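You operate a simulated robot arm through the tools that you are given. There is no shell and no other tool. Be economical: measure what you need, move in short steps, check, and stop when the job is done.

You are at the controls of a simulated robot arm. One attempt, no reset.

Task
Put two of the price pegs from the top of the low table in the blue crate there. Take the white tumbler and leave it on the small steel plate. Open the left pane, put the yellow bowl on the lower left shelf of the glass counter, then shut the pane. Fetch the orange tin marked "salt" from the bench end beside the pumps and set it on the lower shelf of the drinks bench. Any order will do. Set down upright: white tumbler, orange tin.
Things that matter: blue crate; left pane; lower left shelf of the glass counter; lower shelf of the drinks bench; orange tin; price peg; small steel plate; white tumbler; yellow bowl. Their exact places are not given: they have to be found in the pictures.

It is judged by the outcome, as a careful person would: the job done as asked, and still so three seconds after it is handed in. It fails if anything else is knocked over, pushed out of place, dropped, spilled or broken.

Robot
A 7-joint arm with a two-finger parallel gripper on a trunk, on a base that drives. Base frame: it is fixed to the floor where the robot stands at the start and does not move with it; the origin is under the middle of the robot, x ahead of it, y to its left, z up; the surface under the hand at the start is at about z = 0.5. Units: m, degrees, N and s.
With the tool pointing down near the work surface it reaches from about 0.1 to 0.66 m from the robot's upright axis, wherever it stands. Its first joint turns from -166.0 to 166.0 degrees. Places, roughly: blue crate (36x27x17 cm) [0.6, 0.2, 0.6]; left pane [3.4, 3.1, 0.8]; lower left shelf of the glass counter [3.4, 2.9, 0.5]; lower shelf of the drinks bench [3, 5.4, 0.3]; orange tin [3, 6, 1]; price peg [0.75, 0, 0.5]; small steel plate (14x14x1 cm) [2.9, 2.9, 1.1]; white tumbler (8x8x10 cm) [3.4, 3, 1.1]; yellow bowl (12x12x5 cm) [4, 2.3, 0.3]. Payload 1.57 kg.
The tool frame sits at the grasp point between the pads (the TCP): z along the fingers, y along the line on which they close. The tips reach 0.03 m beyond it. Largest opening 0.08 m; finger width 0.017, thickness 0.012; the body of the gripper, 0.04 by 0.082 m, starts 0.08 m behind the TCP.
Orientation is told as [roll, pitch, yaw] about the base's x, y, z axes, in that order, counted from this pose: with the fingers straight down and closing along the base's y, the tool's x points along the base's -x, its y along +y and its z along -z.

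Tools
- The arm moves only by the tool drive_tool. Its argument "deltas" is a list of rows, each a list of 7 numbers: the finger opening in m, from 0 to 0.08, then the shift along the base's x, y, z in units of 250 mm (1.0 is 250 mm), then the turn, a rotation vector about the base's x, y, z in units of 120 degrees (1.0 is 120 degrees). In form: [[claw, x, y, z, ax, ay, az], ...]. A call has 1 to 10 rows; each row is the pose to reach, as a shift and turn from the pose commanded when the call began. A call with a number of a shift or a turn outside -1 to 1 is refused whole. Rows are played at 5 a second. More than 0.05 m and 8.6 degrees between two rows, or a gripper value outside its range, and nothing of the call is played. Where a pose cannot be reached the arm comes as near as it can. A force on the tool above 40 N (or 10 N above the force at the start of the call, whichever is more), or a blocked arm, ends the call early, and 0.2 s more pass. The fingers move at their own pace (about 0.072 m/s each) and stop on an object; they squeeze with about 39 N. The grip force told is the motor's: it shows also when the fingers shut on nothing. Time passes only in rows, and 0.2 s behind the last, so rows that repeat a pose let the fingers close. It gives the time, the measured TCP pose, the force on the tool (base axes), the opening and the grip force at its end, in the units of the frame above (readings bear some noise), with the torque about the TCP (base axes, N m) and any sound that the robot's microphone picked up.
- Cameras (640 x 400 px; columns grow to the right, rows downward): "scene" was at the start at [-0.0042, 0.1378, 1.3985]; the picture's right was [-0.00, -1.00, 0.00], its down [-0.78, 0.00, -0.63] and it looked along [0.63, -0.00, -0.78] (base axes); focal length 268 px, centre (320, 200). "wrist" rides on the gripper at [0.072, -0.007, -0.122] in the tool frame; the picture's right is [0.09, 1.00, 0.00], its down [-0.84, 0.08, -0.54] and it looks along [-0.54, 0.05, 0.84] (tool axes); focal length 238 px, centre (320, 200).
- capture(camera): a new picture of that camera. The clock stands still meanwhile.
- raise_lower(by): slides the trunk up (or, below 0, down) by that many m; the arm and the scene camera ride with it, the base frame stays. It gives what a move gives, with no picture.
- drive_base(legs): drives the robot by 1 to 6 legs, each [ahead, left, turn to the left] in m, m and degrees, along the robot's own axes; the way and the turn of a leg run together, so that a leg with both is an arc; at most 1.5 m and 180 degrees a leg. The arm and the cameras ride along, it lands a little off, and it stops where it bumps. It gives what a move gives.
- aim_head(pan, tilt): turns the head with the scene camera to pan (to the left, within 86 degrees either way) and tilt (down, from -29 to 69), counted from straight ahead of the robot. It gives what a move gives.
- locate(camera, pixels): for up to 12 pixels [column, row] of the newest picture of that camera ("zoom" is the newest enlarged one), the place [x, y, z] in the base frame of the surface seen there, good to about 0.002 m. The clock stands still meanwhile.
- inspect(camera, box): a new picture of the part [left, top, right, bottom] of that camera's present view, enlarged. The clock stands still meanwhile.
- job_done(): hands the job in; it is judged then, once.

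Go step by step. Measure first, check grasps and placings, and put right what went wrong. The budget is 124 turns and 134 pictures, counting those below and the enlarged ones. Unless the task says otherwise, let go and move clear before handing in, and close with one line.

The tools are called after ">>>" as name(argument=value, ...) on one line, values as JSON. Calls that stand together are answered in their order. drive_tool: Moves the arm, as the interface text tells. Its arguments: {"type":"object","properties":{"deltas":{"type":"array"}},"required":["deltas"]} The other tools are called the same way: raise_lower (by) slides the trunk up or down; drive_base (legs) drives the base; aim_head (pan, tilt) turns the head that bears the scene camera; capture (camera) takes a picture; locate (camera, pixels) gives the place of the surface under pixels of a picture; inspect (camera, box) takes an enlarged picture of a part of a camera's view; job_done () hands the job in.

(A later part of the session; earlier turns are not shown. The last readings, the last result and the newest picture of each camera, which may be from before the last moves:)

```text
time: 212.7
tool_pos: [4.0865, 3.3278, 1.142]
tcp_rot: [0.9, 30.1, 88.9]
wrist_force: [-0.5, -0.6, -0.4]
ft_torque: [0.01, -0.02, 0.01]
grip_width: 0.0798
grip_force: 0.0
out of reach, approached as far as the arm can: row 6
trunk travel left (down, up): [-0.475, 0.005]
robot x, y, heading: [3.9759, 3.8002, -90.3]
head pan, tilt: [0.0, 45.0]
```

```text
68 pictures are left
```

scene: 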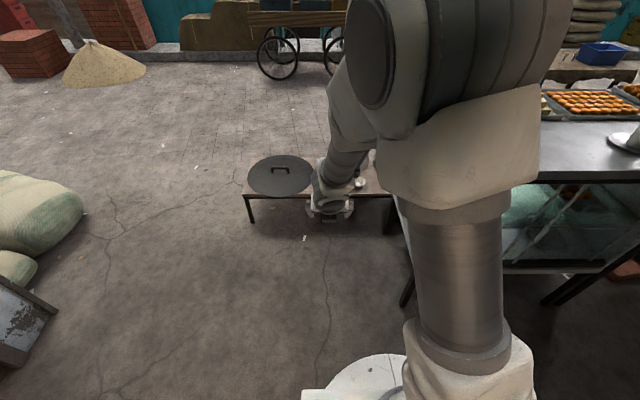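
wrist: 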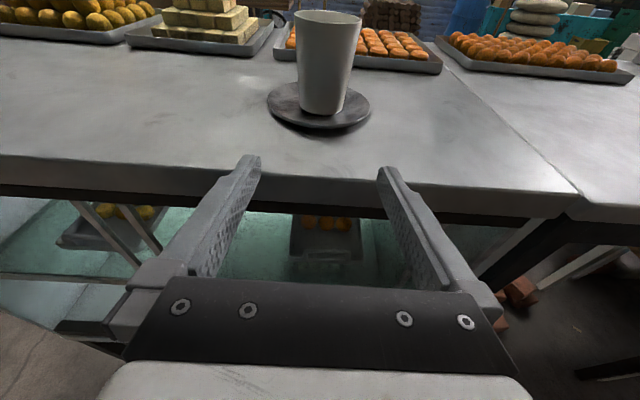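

Tilt is now 30° from vertical. I'll rotate the hand about its own axis so it closes along y for the near-rim grip.

>>> drive_tool(deltas=[[0.08, 0, 0, 0, 0, -0.035, -0.06], [0.08, 0, 0, 0, 0, -0.07, -0.12], [0.08, 0, 0, 0, 0, -0.105, -0.18], [0.08, 0, 0, 0, 0, -0.14, -0.24], [0.08, 0, 0, 0, 0, -0.175, -0.3], [0.08, 0, 0, 0, 0, -0.21, -0.36], [0.08, 0, 0, 0, 0, -0.245, -0.42], [0.08, 0, 0, 0, 0, -0.28, -0.48], [0.08, 0, 0, 0, 0, -0.315, -0.54], [0.08, 0, 0, 0, 0, -0.35, -0.6]])

>>> raise_lower(by=-0.4)

>>> capture(camera="wrist")

>>> capture(camera="scene")

```text
time: 214.9
tool_pos: [4.0865, 3.3289, 1.1414]
tcp_rot: [-28.5, 2.6, 4.8]
wrist_force: [-0.6, -0.4, -0.7]
ft_torque: [-0.02, 0.02, 0.01]
grip_width: 0.0801
grip_force: 0.0
trunk travel left (down, up): [-0.475, 0.005]
robot x, y, heading: [3.9758, 3.8, -90.3]
head pan, tilt: [0.0, 45.0]
```

```text
time: 218.8
tool_pos: [4.0848, 3.3292, 0.7414]
tcp_rot: [-28.5, 2.6, 4.9]
wrist_force: [0.9, 0.1, -0.3]
ft_torque: [0.04, 0.02, 0.01]
grip_width: 0.08
grip_force: 0.0
trunk travel left (down, up): [-0.075, 0.405]
robot x, y, heading: [3.9759, 3.7994, -90.6]
head pan, tilt: [0.0, 45.0]
```

```text
67 pictures are left
```

wrist: 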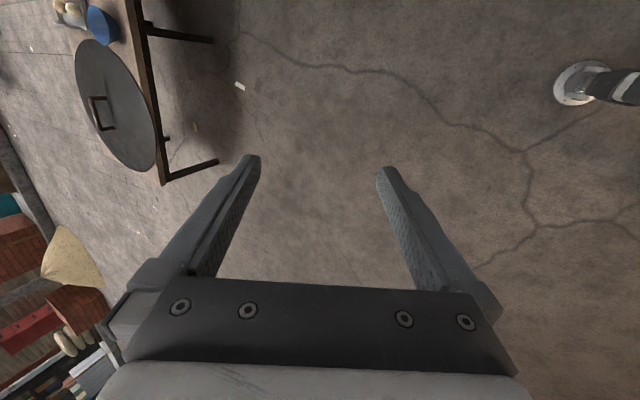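

```text
66 pictures are left
```

scene: 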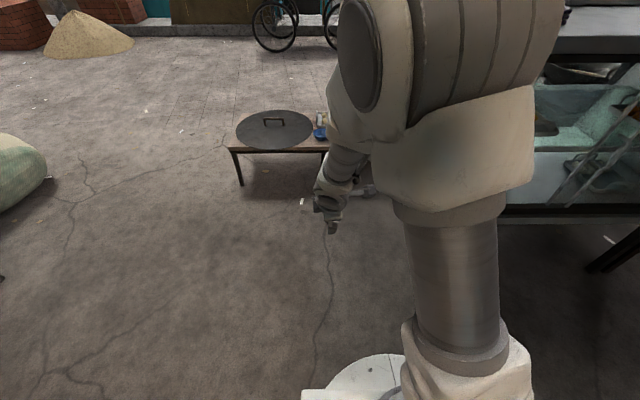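

The hand is oriented as wanted (tilt 28°, closing along y). I'll drive up to the bench, with a little extra clearance from the counter.

>>> drive_base(legs=[[0, 0.05, 0], [0.78, 0, 0]])

>>> capture(camera="scene")

>>> capture(camera="wrist")

```text
time: 224.8
tool_pos: [4.1266, 2.5573, 0.7422]
tcp_rot: [-28.5, 2.6, 4.6]
wrist_force: [0.2, 0.1, -0.6]
ft_torque: [0.01, -0.01, -0.03]
grip_width: 0.0802
grip_force: 0.1
trunk travel left (down, up): [-0.075, 0.405]
robot x, y, heading: [4.0161, 3.0303, -91.0]
head pan, tilt: [0.0, 45.0]
```

```text
65 pictures are left
```

scene: 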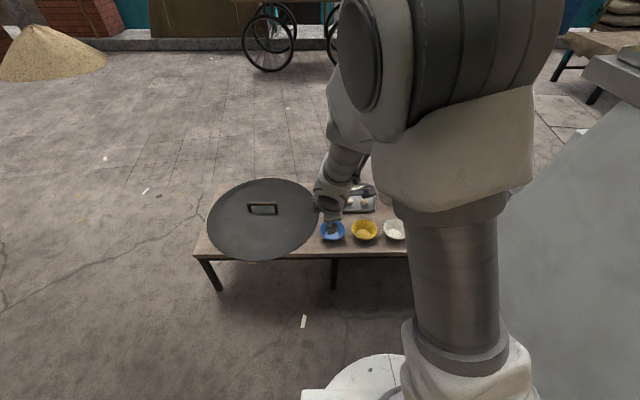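

```text
64 pictures are left
```

wrist: 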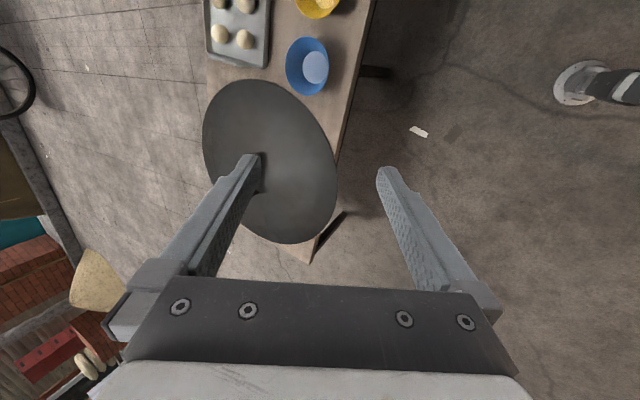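

Now the yellow bowl is visible at scene (364,231). I'll zoom and measure its rim, base, and near side.

>>> inspect(camera="scene", box=[310, 195, 420, 265])

>>> locate(camera="scene", pixels=[[352, 227], [377, 226], [364, 221], [365, 236], [366, 239], [364, 231], [370, 248], [343, 230], [384, 228]])

```text
5.71 times, centred on (365, 230) of scene
```

zoom: 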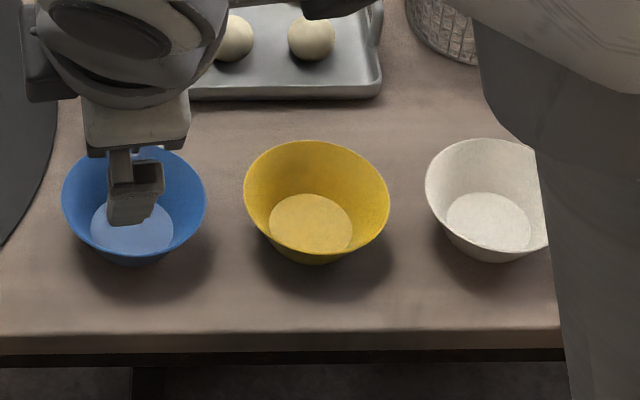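

```text
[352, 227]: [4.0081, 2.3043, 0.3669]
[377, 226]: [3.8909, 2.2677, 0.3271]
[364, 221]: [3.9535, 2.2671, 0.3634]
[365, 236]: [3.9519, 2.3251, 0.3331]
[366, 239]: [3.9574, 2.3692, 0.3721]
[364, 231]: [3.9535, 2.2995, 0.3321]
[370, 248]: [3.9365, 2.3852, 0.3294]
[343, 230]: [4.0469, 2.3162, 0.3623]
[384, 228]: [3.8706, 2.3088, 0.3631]
```

Bowl centre ≈(3.954, 2.317), rim radius ≈0.057, rim z ≈0.378, walls about 28° off vertical — matching the tool tilt. I'll move above the near rim, then check with the wrist camera.

>>> drive_tool(deltas=[[0.05, -0.1, -0.05, -0.11, 0, 0, 0], [0.05, -0.2, -0.1, -0.22, 0, 0, 0], [0.05, -0.3, -0.15, -0.33, 0, 0, 0], [0.05, -0.4, -0.2, -0.44, 0, 0, 0], [0.05, -0.5, -0.25, -0.55, 0, 0, 0], [0.05, -0.6, -0.3, -0.66, 0, 0, 0], [0.05, -0.692, -0.36, -0.77, 0, 0, 0]])

>>> capture(camera="wrist")

>>> capture(camera="scene")

```text
time: 226.4
tool_pos: [3.9502, 2.4701, 0.5487]
tcp_rot: [-28.5, 2.6, 4.6]
wrist_force: [-1.0, 0.1, -0.3]
ft_torque: [0.0, 0.01, 0.0]
grip_width: 0.0502
grip_force: 0.2
trunk travel left (down, up): [-0.075, 0.405]
robot x, y, heading: [4.0201, 3.0308, -90.9]
head pan, tilt: [0.0, 45.0]
```

```text
62 pictures are left
```

wrist: 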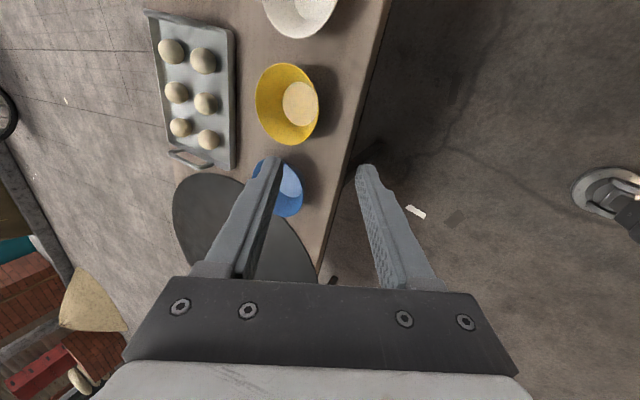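

```text
61 pictures are left
```

scene: 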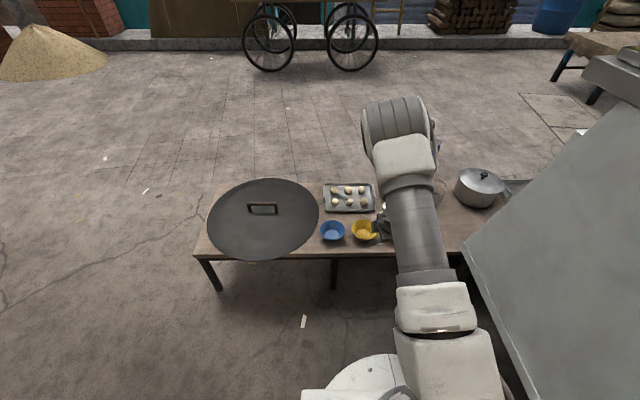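

I'll refine the rim geometry from the wrist view.

>>> locate(camera="wrist", pixels=[[318, 105], [258, 102], [287, 66], [291, 143], [298, 104], [314, 90], [316, 125], [345, 110]])

>>> inspect(camera="wrist", box=[240, 50, 340, 160])

```text
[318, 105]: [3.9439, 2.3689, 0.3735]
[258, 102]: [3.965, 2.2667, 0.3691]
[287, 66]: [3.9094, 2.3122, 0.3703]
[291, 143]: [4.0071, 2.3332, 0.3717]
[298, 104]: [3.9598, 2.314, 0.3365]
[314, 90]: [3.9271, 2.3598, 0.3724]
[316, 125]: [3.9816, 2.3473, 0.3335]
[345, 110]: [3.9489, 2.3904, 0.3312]
```

```text
3.64 times, centred on (290, 105) of wrist
```

zoom: 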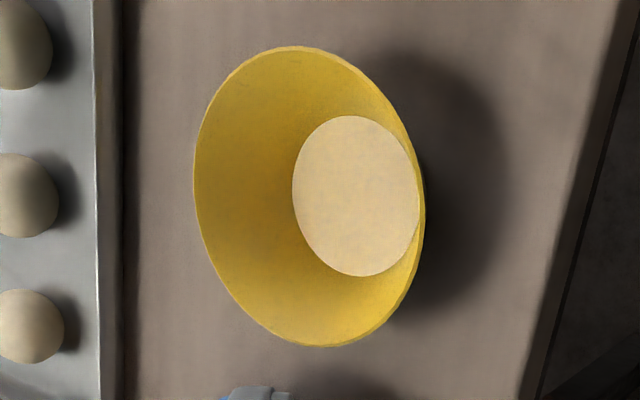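

The near rim is at (3.957, 2.3705, 0.374). I'll descend along the wall slope with the fingers straddling it, then check before closing.

>>> drive_tool(deltas=[[0.04, 0.014, -0.1, -0.16, 0, 0, 0], [0.04, 0.028, -0.198, -0.327, 0, 0, 0], [0.04, 0.028, -0.26, -0.445, 0, 0, 0], [0.04, 0.028, -0.323, -0.56, 0, 0, 0], [0.04, 0.028, -0.386, -0.68, 0, 0, 0]])

>>> capture(camera="wrist")

```text
time: 227.7
tool_pos: [3.9608, 2.3739, 0.3793]
tcp_rot: [-28.5, 2.6, 4.4]
wrist_force: [1.0, -0.4, 1.0]
ft_torque: [0.0, -0.05, -0.02]
grip_width: 0.0398
grip_force: 0.1
trunk travel left (down, up): [-0.075, 0.405]
robot x, y, heading: [4.0147, 3.0327, -90.8]
head pan, tilt: [0.0, 45.0]
```

```text
59 pictures are left
```

wrist: 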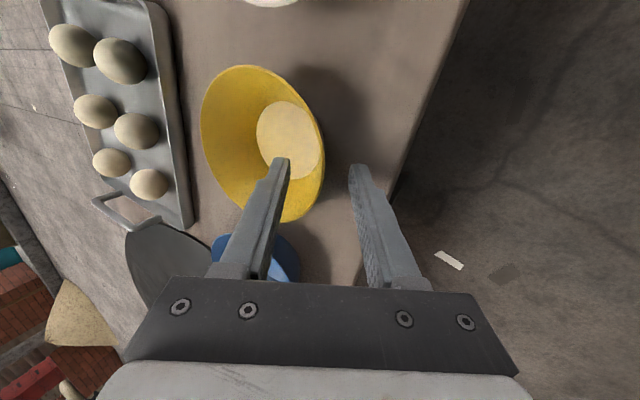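

One finger is inside the bowl and one outside, with the rim between. I'll close and lift.

>>> drive_tool(deltas=[[0.02, 0, 0, 0, 0, 0, 0], [0.0, 0, 0, 0, 0, 0, 0], [0.0, 0, 0, 0, 0, 0, 0], [0.0, 0, 0, 0.1, 0, 0, 0], [0.0, 0, 0, 0.2, 0, 0, 0], [0.0, 0, 0, 0.32, 0, 0, 0], [0.0, 0, 0.0, 0.44, 0, 0, 0]])

>>> capture(camera="wrist")

>>> capture(camera="scene")

```text
time: 229.2
tool_pos: [3.9602, 2.3744, 0.4886]
tcp_rot: [-28.4, 2.6, 4.6]
wrist_force: [-0.1, 0.3, -2.1]
ft_torque: [0.11, -0.02, -0.04]
grip_width: 0.0056
grip_force: 25.5
trunk travel left (down, up): [-0.075, 0.405]
robot x, y, heading: [4.0199, 3.0275, -90.6]
head pan, tilt: [0.0, 45.0]
```

```text
58 pictures are left
```

wrist: 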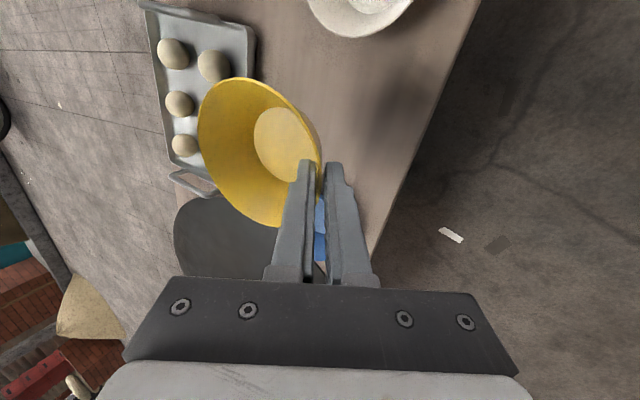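

```text
57 pictures are left
```

scene: 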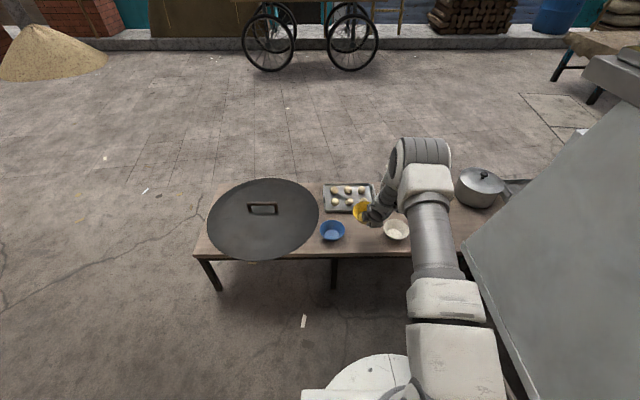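

The bowl is held level at a 5.6 mm rim grip. I'll raise and pull it in, then back into the aisle.

>>> drive_tool(deltas=[[0.0, 0, 0.0, 0.15, 0, 0, 0], [0.0, 0, 0.08, 0.3, 0, 0, 0], [0.0, 0, 0.18, 0.44, 0, 0, 0], [0.0, 0, 0.3, 0.54, 0, 0, 0], [0.0, 0, 0.42, 0.64, 0, 0, 0], [0.0, 0, 0.54, 0.68, 0, 0, 0]])

>>> drive_base(legs=[[-0.82, 0, 0]])

>>> capture(camera="scene")

>>> capture(camera="wrist")

```text
time: 230.7
tool_pos: [3.9578, 2.508, 0.6602]
tcp_rot: [-28.5, 2.6, 4.4]
wrist_force: [0.0, -0.2, -2.1]
ft_torque: [0.11, -0.02, 0.03]
grip_width: 0.006
grip_force: 25.5
trunk travel left (down, up): [-0.075, 0.405]
robot x, y, heading: [4.0173, 3.0318, -90.8]
head pan, tilt: [0.0, 45.0]
```

```text
time: 236.4
tool_pos: [3.9652, 3.3237, 0.6606]
tcp_rot: [-28.5, 2.6, 3.2]
wrist_force: [-0.2, -0.3, -2.2]
ft_torque: [0.09, -0.02, 0.02]
grip_width: 0.0057
grip_force: 25.2
trunk travel left (down, up): [-0.075, 0.405]
robot x, y, heading: [4.0331, 3.8466, -92.3]
head pan, tilt: [0.0, 45.0]
```

```text
56 pictures are left
```

scene: 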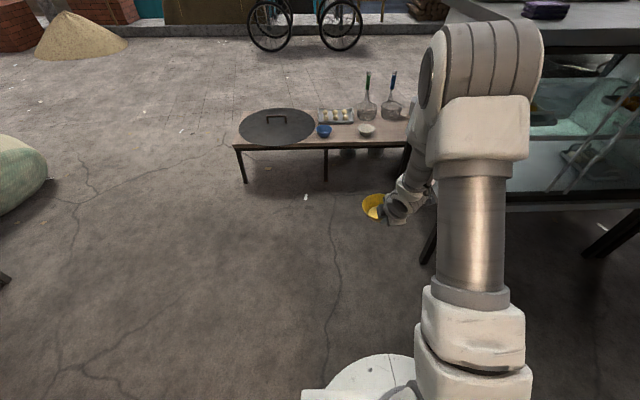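

```text
55 pictures are left
```

wrist: 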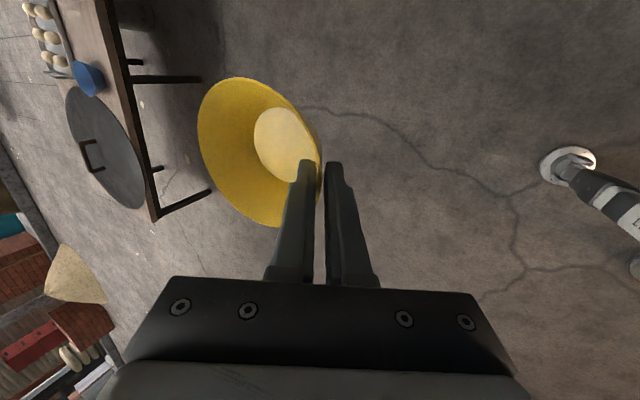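

Bowl's far edge is at y≈3.21. I'll check that the elbow clears the counter before strafing.

>>> locate(camera="scene", pixels=[[435, 60], [480, 30], [530, 40], [425, 130], [410, 180], [600, 195], [560, 190]])

```text
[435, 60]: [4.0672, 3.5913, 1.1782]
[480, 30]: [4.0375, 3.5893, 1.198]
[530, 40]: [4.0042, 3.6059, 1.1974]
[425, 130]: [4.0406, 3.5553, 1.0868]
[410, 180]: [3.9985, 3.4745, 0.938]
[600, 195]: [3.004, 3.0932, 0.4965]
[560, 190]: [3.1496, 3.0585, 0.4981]
```

Clear. I'll straighten the heading and strafe so the bowl sits in front of the open left bay.

>>> drive_base(legs=[[0, 0, 2], [0, -0.56, 0]])

>>> capture(camera="scene")

>>> capture(camera="wrist")

```text
time: 241.5
tool_pos: [3.4187, 3.3247, 0.6602]
tcp_rot: [-28.4, 2.7, 4.9]
wrist_force: [0.6, 0.0, -1.8]
ft_torque: [0.09, 0.03, 0.02]
grip_width: 0.0055
grip_force: 25.5
trunk travel left (down, up): [-0.075, 0.405]
robot x, y, heading: [3.4758, 3.8482, -90.6]
head pan, tilt: [0.0, 45.0]
```

```text
54 pictures are left
```

scene: 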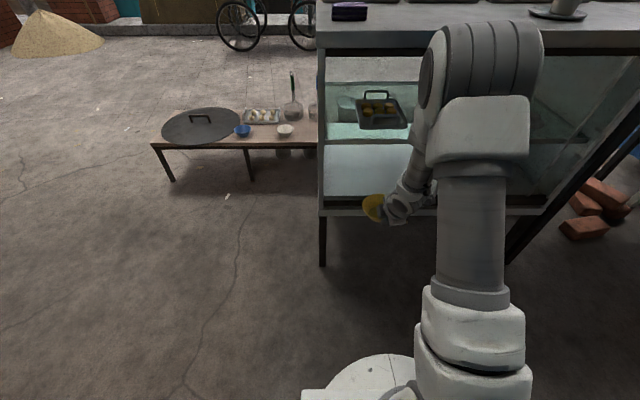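

```text
53 pictures are left
```

wrist: 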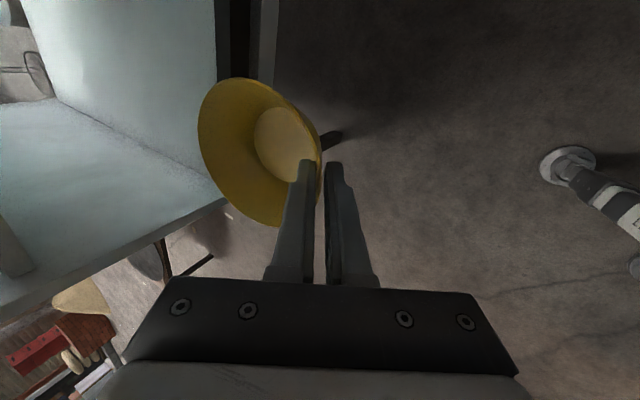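

Now I'll measure the shelf opening: the upper shelf's edge height and depth, sill, and side frame.

>>> inspect(camera="scene", box=[310, 30, 440, 220])

>>> locate(camera="scene", pixels=[[345, 140], [345, 143], [345, 134], [345, 148], [345, 202], [345, 197], [345, 190], [328, 170], [380, 142], [345, 55], [360, 209], [385, 123]])

```text
2.11 times, centred on (375, 125) of scene
```

zoom: 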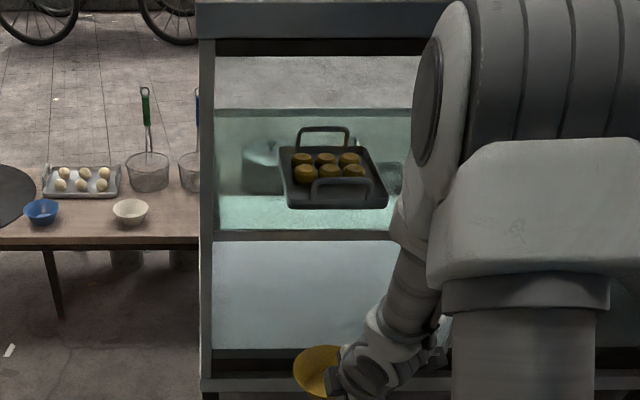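

```text
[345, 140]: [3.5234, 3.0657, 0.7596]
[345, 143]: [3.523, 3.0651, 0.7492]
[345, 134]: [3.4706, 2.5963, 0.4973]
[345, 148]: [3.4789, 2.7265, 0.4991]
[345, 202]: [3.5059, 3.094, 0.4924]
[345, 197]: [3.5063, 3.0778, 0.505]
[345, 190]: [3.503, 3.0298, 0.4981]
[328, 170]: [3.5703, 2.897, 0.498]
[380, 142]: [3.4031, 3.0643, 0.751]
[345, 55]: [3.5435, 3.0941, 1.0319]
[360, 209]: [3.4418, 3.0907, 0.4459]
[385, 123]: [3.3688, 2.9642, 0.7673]
```

Opening: lower shelf z 0.498, upper shelf edge at (y 3.065, z 0.745), side wall x 3.575. There's room, so I'll lower the bowl to z 0.60 and drive in slowly.

>>> drive_tool(deltas=[[0.0, 0, 0, -0.12, 0, 0, 0], [0.0, 0, 0, -0.24, 0, 0, 0]])

>>> drive_base(legs=[[0.17, 0, 0]])

>>> capture(camera="scene")

>>> capture(camera="wrist")

```text
time: 242.1
tool_pos: [3.4181, 3.3228, 0.6001]
tcp_rot: [-28.6, 2.6, 4.8]
wrist_force: [-0.4, -0.4, -1.9]
ft_torque: [0.11, 0.0, -0.02]
grip_width: 0.0054
grip_force: 25.1
trunk travel left (down, up): [-0.075, 0.405]
robot x, y, heading: [3.4748, 3.8423, -90.6]
head pan, tilt: [0.0, 45.0]
```

```text
time: 243.8
tool_pos: [3.4195, 3.1522, 0.5988]
tcp_rot: [-28.4, 2.6, 5.1]
wrist_force: [-0.2, -0.6, -2.0]
ft_torque: [0.07, 0.03, 0.0]
grip_width: 0.0052
grip_force: 25.7
trunk travel left (down, up): [-0.075, 0.405]
robot x, y, heading: [3.4742, 3.6783, -90.3]
head pan, tilt: [0.0, 45.0]
```

```text
51 pictures are left
```

scene: 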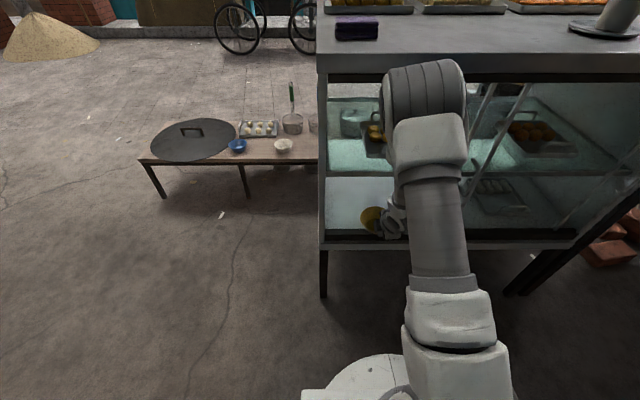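

```text
50 pictures are left
```

wrist: 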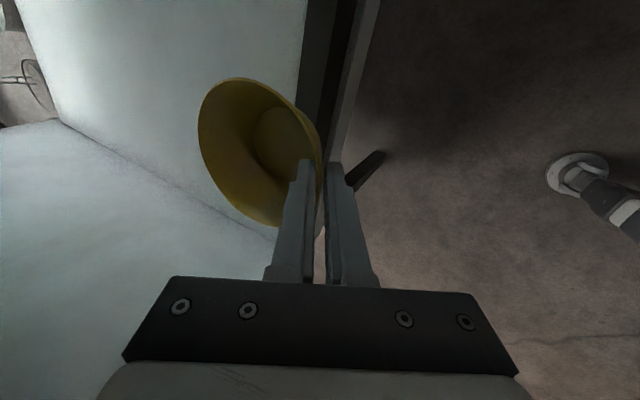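

The bowl is entering the bay cleanly. I'll move in 11 cm by arm, then lower onto the shelf.

>>> drive_tool(deltas=[[0.0, 0, -0.1, 0, 0, 0, 0], [0.0, 0, -0.2, 0, 0, 0, 0], [0.0, 0, -0.3, 0, 0, 0, 0], [0.0, 0, -0.4, 0, 0, 0, 0], [0.0, 0, -0.448, -0.06, 0, 0, 0], [0.0, 0, -0.448, -0.12, 0, 0, 0], [0.0, 0, -0.448, -0.17, 0, 0, 0], [0.0, 0, -0.448, -0.19, 0, 0, 0]])

>>> capture(camera="wrist")

>>> capture(camera="scene")

```text
time: 245.6
tool_pos: [3.4188, 3.0406, 0.5509]
tcp_rot: [-28.5, 2.7, 5.1]
wrist_force: [-1.0, -0.1, -1.5]
ft_torque: [0.09, 0.0, -0.01]
grip_width: 0.0056
grip_force: 25.0
trunk travel left (down, up): [-0.075, 0.405]
robot x, y, heading: [3.4744, 3.6776, -90.3]
head pan, tilt: [0.0, 45.0]
```

```text
49 pictures are left
```

wrist: 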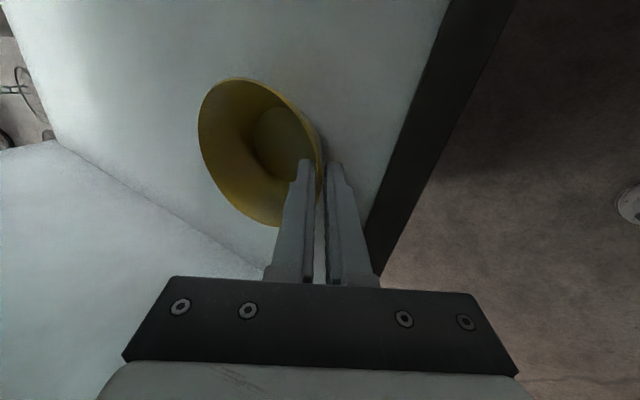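

```text
48 pictures are left
```

scene: 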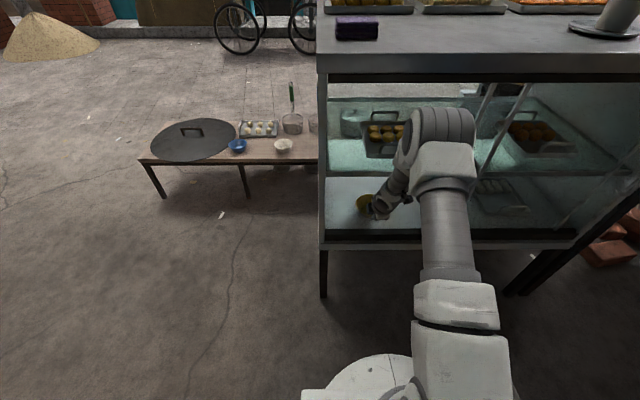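

The bowl is just above the shelf. I'll lower 3 mm, open slightly, and withdraw along the tool axis, then straight back.

>>> drive_tool(deltas=[[0.0, 0, 0, -0.012, 0, 0, 0], [0.026, 0, 0, -0.012, 0, 0, 0], [0.026, 0, 0, -0.012, 0, 0, 0], [0.026, 0, 0.04, 0.06, 0, 0, 0], [0.026, 0, 0.085, 0.14, 0, 0, 0], [0.026, 0, 0.13, 0.22, 0, 0, 0], [0.026, 0, 0.26, 0.25, 0, 0, 0], [0.026, 0, 0.42, 0.25, 0, 0, 0], [0.026, 0, 0.6, 0.25, 0, 0, 0], [0.026, 0, 0.78, 0.25, 0, 0, 0]])

>>> capture(camera="wrist")

>>> inspect(camera="scene", box=[310, 60, 560, 260])

```text
time: 247.8
tool_pos: [3.42, 3.238, 0.6136]
tcp_rot: [-28.5, 2.7, 5.2]
wrist_force: [-0.9, 0.8, -0.5]
ft_torque: [-0.02, 0.02, 0.03]
grip_width: 0.0261
grip_force: 0.1
trunk travel left (down, up): [-0.075, 0.405]
robot x, y, heading: [3.4766, 3.6793, -90.5]
head pan, tilt: [0.0, 45.0]
```

```text
47 pictures are left
```

wrist: 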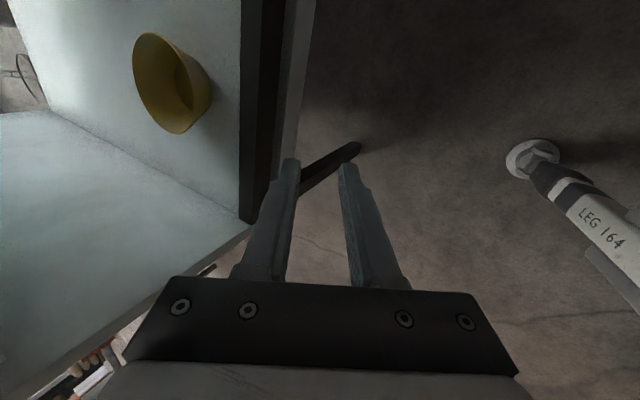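

```text
2.00 times, centred on (435, 160) of scene
```

zoom: 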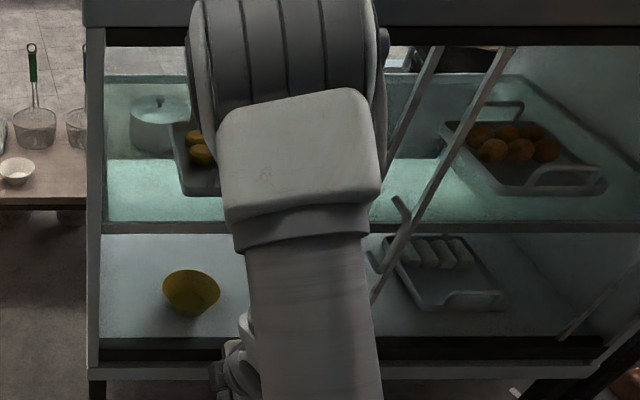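

The bowl stands upright inside the bay. I'll confirm its clearance from the pane track and where the handle is now, then strafe to push the pane shut.

>>> locate(camera="zoom", pixels=[[195, 308], [190, 276], [165, 290], [219, 290], [402, 208], [378, 262], [160, 345], [372, 295]])

>>> drive_base(legs=[[0, -0.12, 0]])

>>> capture(camera="scene")

```text
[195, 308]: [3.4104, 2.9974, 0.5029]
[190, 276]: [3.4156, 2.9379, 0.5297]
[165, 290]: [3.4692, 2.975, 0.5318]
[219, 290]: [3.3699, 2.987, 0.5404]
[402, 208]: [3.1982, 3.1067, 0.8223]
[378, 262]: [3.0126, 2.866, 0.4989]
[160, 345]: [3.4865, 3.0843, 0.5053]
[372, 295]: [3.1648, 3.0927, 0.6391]
```

```text
time: 249.4
tool_pos: [3.2942, 3.2362, 0.6125]
tcp_rot: [-28.5, 2.6, 5.1]
wrist_force: [0.9, 0.2, 0.4]
ft_torque: [-0.01, 0.01, 0.0]
grip_width: 0.026
grip_force: 0.0
trunk travel left (down, up): [-0.075, 0.405]
robot x, y, heading: [3.3479, 3.6819, -90.4]
head pan, tilt: [0.0, 45.0]
```

```text
45 pictures are left
```

scene: 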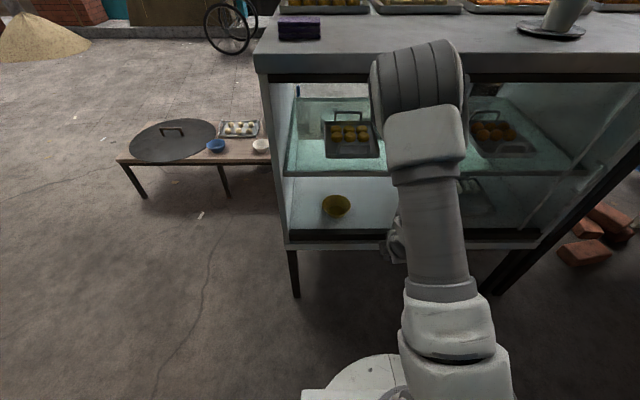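

The bowl's near edge is at y≈3.04, inside the track, and the handle is at x≈3.197. I'll bring closed fingers to the handle's -x side.

>>> drive_tool(deltas=[[0.0, -0.11, 0, 0.13, 0, 0, 0], [0.0, -0.22, 0, 0.27, 0, 0, 0], [0.0, -0.33, 0, 0.41, 0, 0, 0], [0.0, -0.44, 0, 0.55, 0, 0, 0], [0.0, -0.56, 0, 0.69, 0, 0, 0], [0.0, -0.56, -0.13, 0.69, 0, 0, 0], [0.0, -0.56, -0.27, 0.69, 0, 0, 0], [0.0, -0.56, -0.404, 0.69, 0, 0, 0]])

>>> capture(camera="wrist")

>>> capture(camera="scene")

```text
time: 251.2
tool_pos: [3.154, 3.1368, 0.7857]
tcp_rot: [-28.6, 2.7, 4.8]
wrist_force: [0.5, 0.0, 0.2]
ft_torque: [0.0, -0.05, 0.01]
grip_width: 0.0001
grip_force: 21.3
trunk travel left (down, up): [-0.075, 0.405]
robot x, y, heading: [3.3496, 3.681, -90.5]
head pan, tilt: [0.0, 45.0]
```

```text
44 pictures are left
```

wrist: 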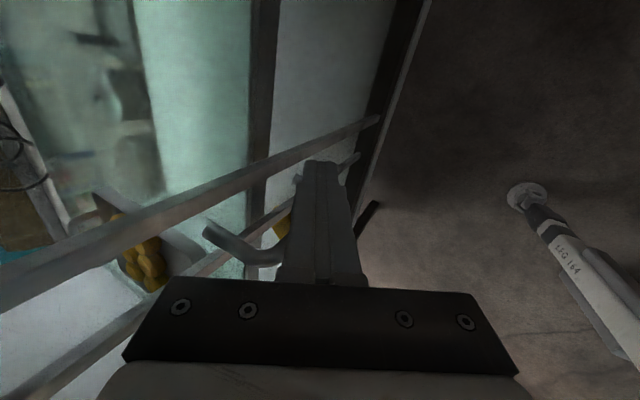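

```text
43 pictures are left
```

scene: 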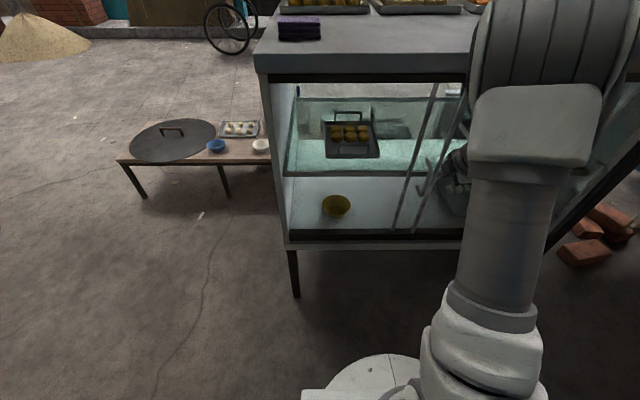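

The handle lies just beyond the fingers on the +x side. I'll push toward +x.

>>> drive_tool(deltas=[[0.0, 0.1, 0, 0, 0, 0, 0], [0.0, 0.2, 0, 0, 0, 0, 0], [0.0, 0.3, 0, 0, 0, 0, 0], [0.0, 0.4, 0, 0, 0, 0, 0], [0.0, 0.5, 0, 0, 0, 0, 0], [0.0, 0.6, 0, 0, 0, 0, 0], [0.0, 0.7, 0, 0, 0, 0, 0], [0.0, 0.8, 0, 0, 0, 0, 0]])

>>> capture(camera="scene")

```text
time: 253.0
tool_pos: [3.355, 3.1358, 0.7863]
tcp_rot: [-28.5, 2.6, 5.0]
wrist_force: [-0.3, -0.4, 0.1]
ft_torque: [-0.04, -0.01, 0.02]
grip_width: 0.0001
grip_force: 20.8
trunk travel left (down, up): [-0.075, 0.405]
robot x, y, heading: [3.3461, 3.6778, -90.3]
head pan, tilt: [0.0, 45.0]
```

```text
42 pictures are left
```

scene: 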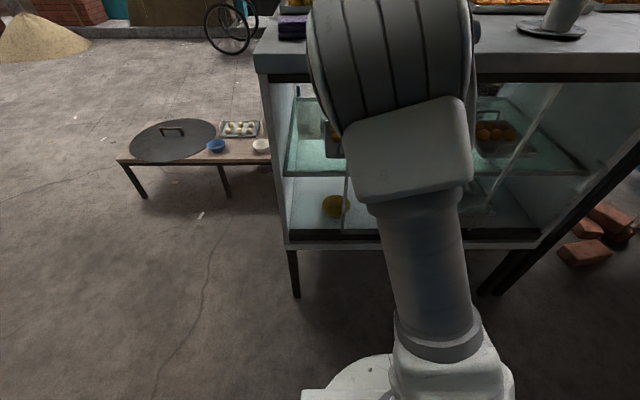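

The pane follows (edge at column 345). I'll continue to the closed position.

>>> drive_tool(deltas=[[0.0, 0.1, 0, 0, 0, 0, 0], [0.0, 0.2, 0, 0, 0, 0, 0], [0.0, 0.3, 0, 0, 0, 0, 0], [0.0, 0.4, 0, 0, 0, 0, 0], [0.0, 0.5, 0, 0, 0, 0, 0], [0.0, 0.6, 0, 0, 0, 0, 0], [0.0, 0.68, 0, 0, 0, 0, 0], [0.0, 0.74, 0, 0, 0, 0, 0], [0.0, 0.78, 0, 0, 0, 0, 0]])

>>> drive_tool(deltas=[[0.0, -0.06, 0, 0, 0, 0, 0], [0.0, -0.06, 0.1, 0, 0, 0, 0], [0.0, -0.06, 0.26, 0, 0, 0, 0], [0.0, -0.06, 0.42, 0, 0, 0, 0], [0.0, -0.06, 0.5, 0, 0, 0, 0]])

>>> drive_base(legs=[[-0.15, 0, 0]])

>>> capture(camera="scene")

>>> capture(camera="wrist")

```text
time: 255.0
tool_pos: [3.5384, 3.1358, 0.7874]
tcp_rot: [-28.5, 2.8, 4.2]
wrist_force: [-36.1, 9.9, 5.4]
ft_torque: [-0.2, -0.5, -0.2]
grip_width: 0.0003
grip_force: 21.8
trunk travel left (down, up): [-0.075, 0.405]
robot x, y, heading: [3.3462, 3.6791, -90.6]
head pan, tilt: [0.0, 45.0]
```

```text
time: 256.2
tool_pos: [3.5323, 3.261, 0.7828]
tcp_rot: [-28.6, 2.7, 5.0]
wrist_force: [0.6, -1.2, 0.2]
ft_torque: [0.03, 0.0, 0.0]
grip_width: 0.0
grip_force: 20.8
trunk travel left (down, up): [-0.075, 0.405]
robot x, y, heading: [3.3511, 3.6787, -90.4]
head pan, tilt: [0.0, 45.0]
```

```text
time: 257.9
tool_pos: [3.5341, 3.4094, 0.7813]
tcp_rot: [-28.5, 2.6, 5.0]
wrist_force: [0.2, 0.9, 0.7]
ft_torque: [-0.03, 0.0, -0.02]
grip_width: 0.0
grip_force: 21.2
trunk travel left (down, up): [-0.075, 0.405]
robot x, y, heading: [3.3507, 3.8278, -90.2]
head pan, tilt: [0.0, 45.0]
```

```text
41 pictures are left
```

scene: 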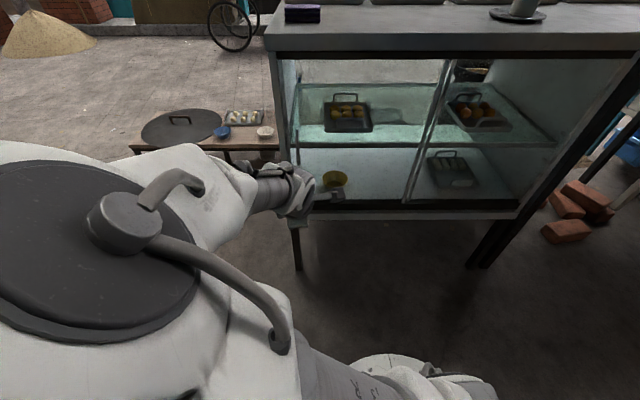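

```text
40 pictures are left
```

wrist: 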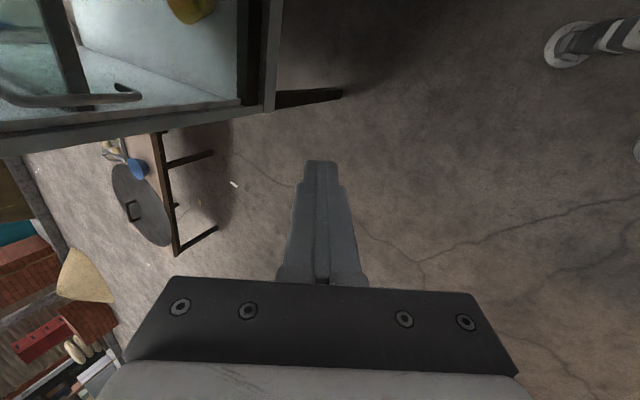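

The push ended against the stop (36 N at x 3.538). I'll verify that it's closed.

>>> inspect(camera="scene", box=[260, 0, 560, 220])

>>> locate(camera="wrist", pixels=[[120, 98], [135, 93], [60, 60], [200, 15], [235, 50]])

```text
1.82 times, centred on (410, 110) of scene
```

zoom: 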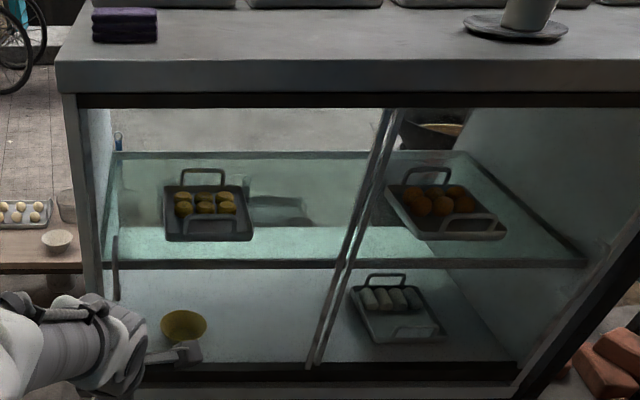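

```text
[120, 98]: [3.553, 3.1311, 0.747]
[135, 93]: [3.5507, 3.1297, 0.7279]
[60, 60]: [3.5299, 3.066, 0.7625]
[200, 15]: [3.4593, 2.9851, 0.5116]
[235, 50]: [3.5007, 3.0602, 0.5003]
```

The handle is back at x≈3.553 (originally ≈3.554). A close look at the pane's outer edge will confirm there's no gap.

>>> inspect(camera="scene", box=[285, 40, 345, 110])

>>> inspect(camera="scene", box=[390, 40, 480, 215])

```text
5.71 times, centred on (315, 75) of scene
```

zoom: 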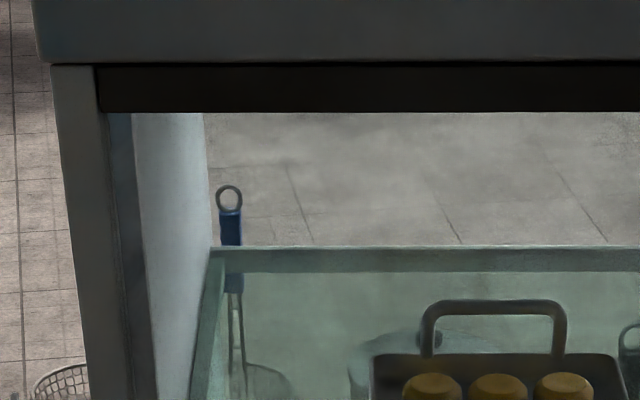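

```text
2.29 times, centred on (435, 128) of scene
```

zoom: 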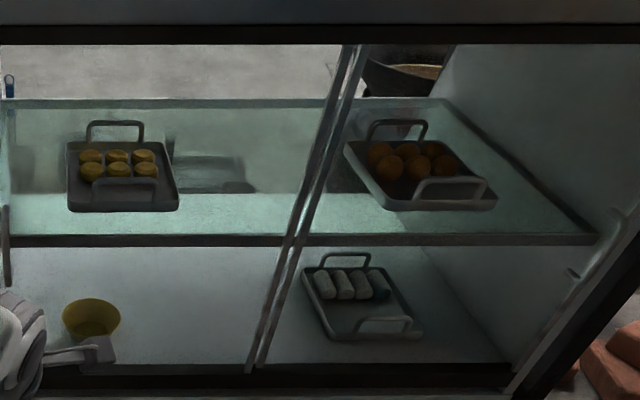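

The pane is flush with its frame, so the counter job is finished. Next is the tin: I'll strafe out of the aisle, turn around and look into the room behind the blue wall.

>>> drive_base(legs=[[0, 1.3, 0], [0, 0, 180]])

>>> aim_head(pan=20, tilt=15)

>>> capture(camera="scene")

```text
time: 278.0
tool_pos: [4.4772, 4.2424, 0.7833]
tcp_rot: [-28.5, 2.6, -173.1]
wrist_force: [0.2, 0.5, -0.6]
ft_torque: [0.02, 0.02, 0.0]
grip_width: 0.0
grip_force: 21.4
trunk travel left (down, up): [-0.075, 0.405]
robot x, y, heading: [4.6764, 3.8285, 91.6]
head pan, tilt: [0.0, 45.0]
```

```text
time: 278.9
tool_pos: [4.4765, 4.2422, 0.7826]
tcp_rot: [-28.5, 2.6, -173.1]
wrist_force: [0.1, -0.6, -0.2]
ft_torque: [0.01, -0.01, 0.0]
grip_width: 0.0
grip_force: 21.1
trunk travel left (down, up): [-0.075, 0.405]
robot x, y, heading: [4.6715, 3.8314, 91.4]
head pan, tilt: [20.0, 15.0]
```

```text
36 pictures are left
```

scene: 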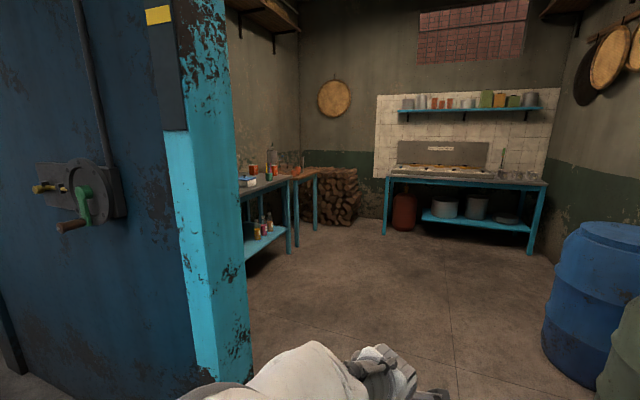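

The drinks bench stands along the left wall at (270,215) with bottles on its lower shelf. I'll zoom in and measure.

>>> inspect(camera="scene", box=[230, 140, 340, 270])

>>> locate(camera="scene", pixels=[[288, 180], [318, 172], [248, 258], [285, 232], [245, 340], [297, 240], [253, 172], [278, 172], [385, 230], [545, 330], [330, 195], [262, 230]])

```text
3.08 times, centred on (285, 205) of scene
```

zoom: 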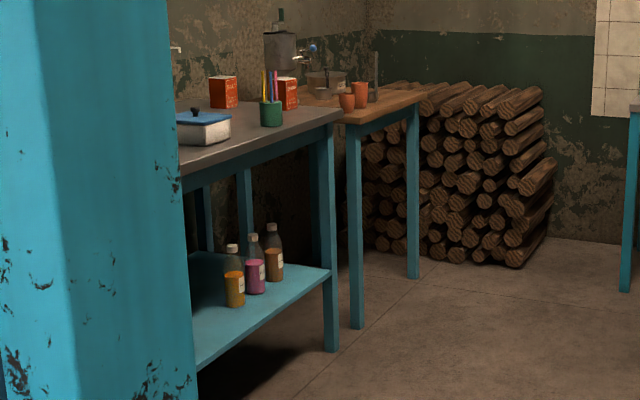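

```text
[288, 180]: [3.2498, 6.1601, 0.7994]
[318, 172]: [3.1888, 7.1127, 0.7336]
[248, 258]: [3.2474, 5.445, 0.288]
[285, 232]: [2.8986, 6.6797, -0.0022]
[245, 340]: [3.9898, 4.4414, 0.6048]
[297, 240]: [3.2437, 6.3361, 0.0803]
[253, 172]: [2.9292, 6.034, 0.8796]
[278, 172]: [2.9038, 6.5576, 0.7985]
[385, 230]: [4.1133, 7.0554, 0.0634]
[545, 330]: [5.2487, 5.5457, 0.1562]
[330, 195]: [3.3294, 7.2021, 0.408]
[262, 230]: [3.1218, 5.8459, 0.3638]
```

Two orange tins stand at the bench end, near zoom (223,90) and (287,92). I'll drive in front of the bench to read the labels.

>>> drive_base(legs=[[1.0, 0, 0], [0.87, 0, 0], [0, 0, 88], [0.72, 0, 0]])

>>> aim_head(pan=-10, tilt=30)

>>> capture(camera="scene")

```text
time: 301.2
tool_pos: [3.4815, 5.5607, 0.7823]
tcp_rot: [-28.5, 2.6, -86.7]
wrist_force: [0.1, -0.1, -0.2]
ft_torque: [-0.04, 0.01, -0.01]
grip_width: 0.0001
grip_force: 21.3
trunk travel left (down, up): [-0.075, 0.405]
robot x, y, heading: [3.9081, 5.7297, 177.7]
head pan, tilt: [20.0, 15.0]
```

```text
time: 302.2
tool_pos: [3.4816, 5.5611, 0.7833]
tcp_rot: [-28.4, 2.6, -86.7]
wrist_force: [0.3, 0.2, 0.4]
ft_torque: [-0.01, 0.0, 0.02]
grip_width: 0.0003
grip_force: 21.1
trunk travel left (down, up): [-0.075, 0.405]
robot x, y, heading: [3.908, 5.7367, 178.0]
head pan, tilt: [-10.0, 30.0]
```

```text
34 pictures are left
```

scene: 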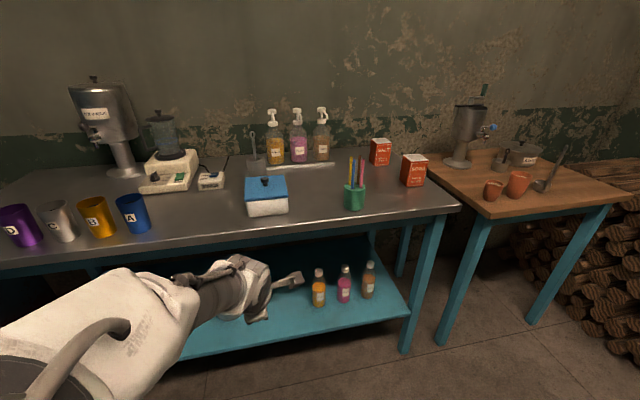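

>>> inspect(camera="scene", box=[330, 125, 440, 215])

>>> locate(camera="scene", pixels=[[380, 145], [380, 163], [413, 158], [413, 185], [403, 170], [425, 172], [355, 207], [357, 165], [319, 302], [369, 295], [340, 255], [330, 320]])

```text
4.44 times, centred on (385, 170) of scene
```

zoom: 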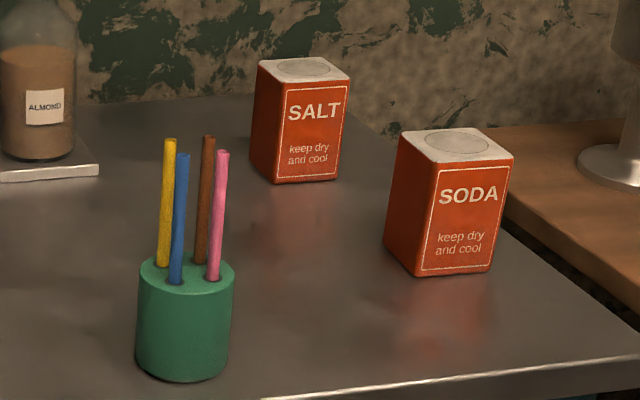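

```text
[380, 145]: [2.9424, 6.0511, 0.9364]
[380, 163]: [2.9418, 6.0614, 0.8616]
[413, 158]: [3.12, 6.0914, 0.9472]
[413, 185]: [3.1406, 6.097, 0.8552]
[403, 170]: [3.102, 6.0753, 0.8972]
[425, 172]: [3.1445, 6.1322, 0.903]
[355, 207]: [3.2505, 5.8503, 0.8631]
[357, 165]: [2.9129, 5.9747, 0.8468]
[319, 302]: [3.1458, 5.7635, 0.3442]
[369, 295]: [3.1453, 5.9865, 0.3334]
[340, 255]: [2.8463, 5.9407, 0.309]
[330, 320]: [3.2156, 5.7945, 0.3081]
```

The SALT tin is the rear one, with its face at x≈2.942, y≈6.05; the SODA tin stands in front at (3.12, 6.09). I'll measure the salt tin's orientation and size.

>>> locate(camera="zoom", pixels=[[290, 130], [338, 126], [282, 172], [333, 168], [258, 110], [275, 120], [262, 62], [312, 60], [345, 76], [292, 84], [300, 70], [395, 150]])

>>> raise_lower(by=0.3)

>>> drive_tool(deltas=[[0.08, 0, 0, 0, 0.0335, 0, 0.0615], [0.08, 0, 0, 0, 0.067, 0, 0.123], [0.08, 0, 0, 0, 0.1, 0, 0.1845], [0.08, 0, 0, 0, 0.134, 0, 0.246], [0.08, 0, 0, 0, 0.1675, 0, 0.3075], [0.08, 0, 0, 0, 0.201, 0, 0.369], [0.08, 0, 0, 0, 0.2345, 0, 0.4305], [0.08, 0, 0, 0, 0.268, 0, 0.492], [0.08, 0, 0, 0, 0.3015, 0, 0.5535], [0.08, 0, 0, 0, 0.335, 0, 0.615]])

```text
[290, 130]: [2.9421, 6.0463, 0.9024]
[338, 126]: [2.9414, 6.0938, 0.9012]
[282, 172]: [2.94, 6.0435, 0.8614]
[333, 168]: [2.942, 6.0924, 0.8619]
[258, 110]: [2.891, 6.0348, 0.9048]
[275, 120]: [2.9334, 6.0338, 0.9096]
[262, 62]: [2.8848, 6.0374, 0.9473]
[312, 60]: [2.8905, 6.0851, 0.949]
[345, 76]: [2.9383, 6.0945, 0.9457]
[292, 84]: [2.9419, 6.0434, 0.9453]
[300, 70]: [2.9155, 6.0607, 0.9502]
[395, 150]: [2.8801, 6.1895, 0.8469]
```

```text
time: 305.2
tool_pos: [3.4818, 5.5608, 1.0829]
tcp_rot: [-28.5, 2.6, -86.7]
wrist_force: [0.1, 0.5, -0.1]
ft_torque: [-0.01, 0.01, 0.0]
grip_width: 0.0
grip_force: 21.3
trunk travel left (down, up): [-0.375, 0.105]
robot x, y, heading: [3.9049, 5.7335, 178.1]
head pan, tilt: [-10.0, 30.0]
```

```text
time: 307.4
tool_pos: [3.4822, 5.5603, 1.0814]
tcp_rot: [-0.9, 29.3, -1.9]
wrist_force: [0.3, -0.3, 0.7]
ft_torque: [0.03, -0.01, 0.02]
grip_width: 0.0799
grip_force: 0.1
trunk travel left (down, up): [-0.375, 0.105]
robot x, y, heading: [3.9071, 5.7343, 178.2]
head pan, tilt: [-10.0, 30.0]
```

The salt tin is axis-aligned: centre (2.911, 6.065), 6.2 cm wide, z 0.847–0.949. I'll tilt the tool to 45° so it passes over the soda tin, then drive closer.

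>>> drive_tool(deltas=[[0.08, 0, 0, 0.03, 0, 0.065, 0], [0.08, 0, 0, 0.06, 0, 0.13, 0.008]])

>>> drive_base(legs=[[0, -0.26, 0], [0.26, 0, 0]])

>>> capture(camera="wrist")

>>> capture(camera="scene")

```text
time: 308.0
tool_pos: [3.4831, 5.5617, 1.0976]
tcp_rot: [-1.6, 44.9, -1.5]
wrist_force: [-0.2, -0.3, 0.5]
ft_torque: [0.03, -0.01, -0.01]
grip_width: 0.08
grip_force: 0.0
trunk travel left (down, up): [-0.375, 0.105]
robot x, y, heading: [3.9059, 5.734, 177.9]
head pan, tilt: [-10.0, 30.0]
```

```text
time: 312.4
tool_pos: [3.24, 5.82, 1.0972]
tcp_rot: [-1.7, 44.9, -1.0]
wrist_force: [-1.1, 0.0, 0.2]
ft_torque: [0.0, -0.04, 0.01]
grip_width: 0.0798
grip_force: 0.1
trunk travel left (down, up): [-0.375, 0.105]
robot x, y, heading: [3.6609, 5.9938, 178.4]
head pan, tilt: [-10.0, 30.0]
```

```text
32 pictures are left
```

wrist: 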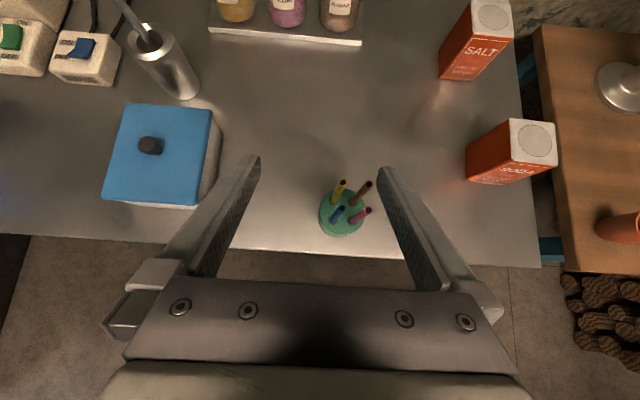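

```text
31 pictures are left
```

scene: 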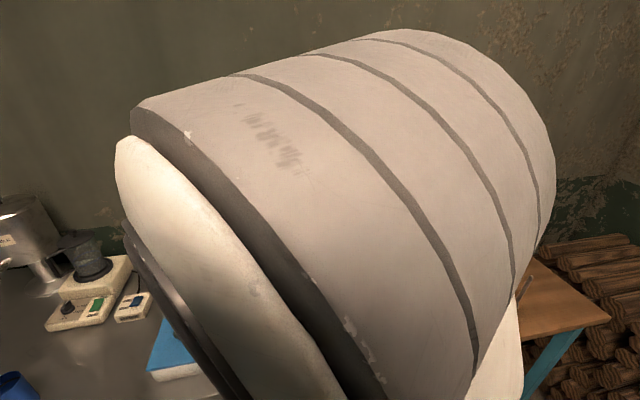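

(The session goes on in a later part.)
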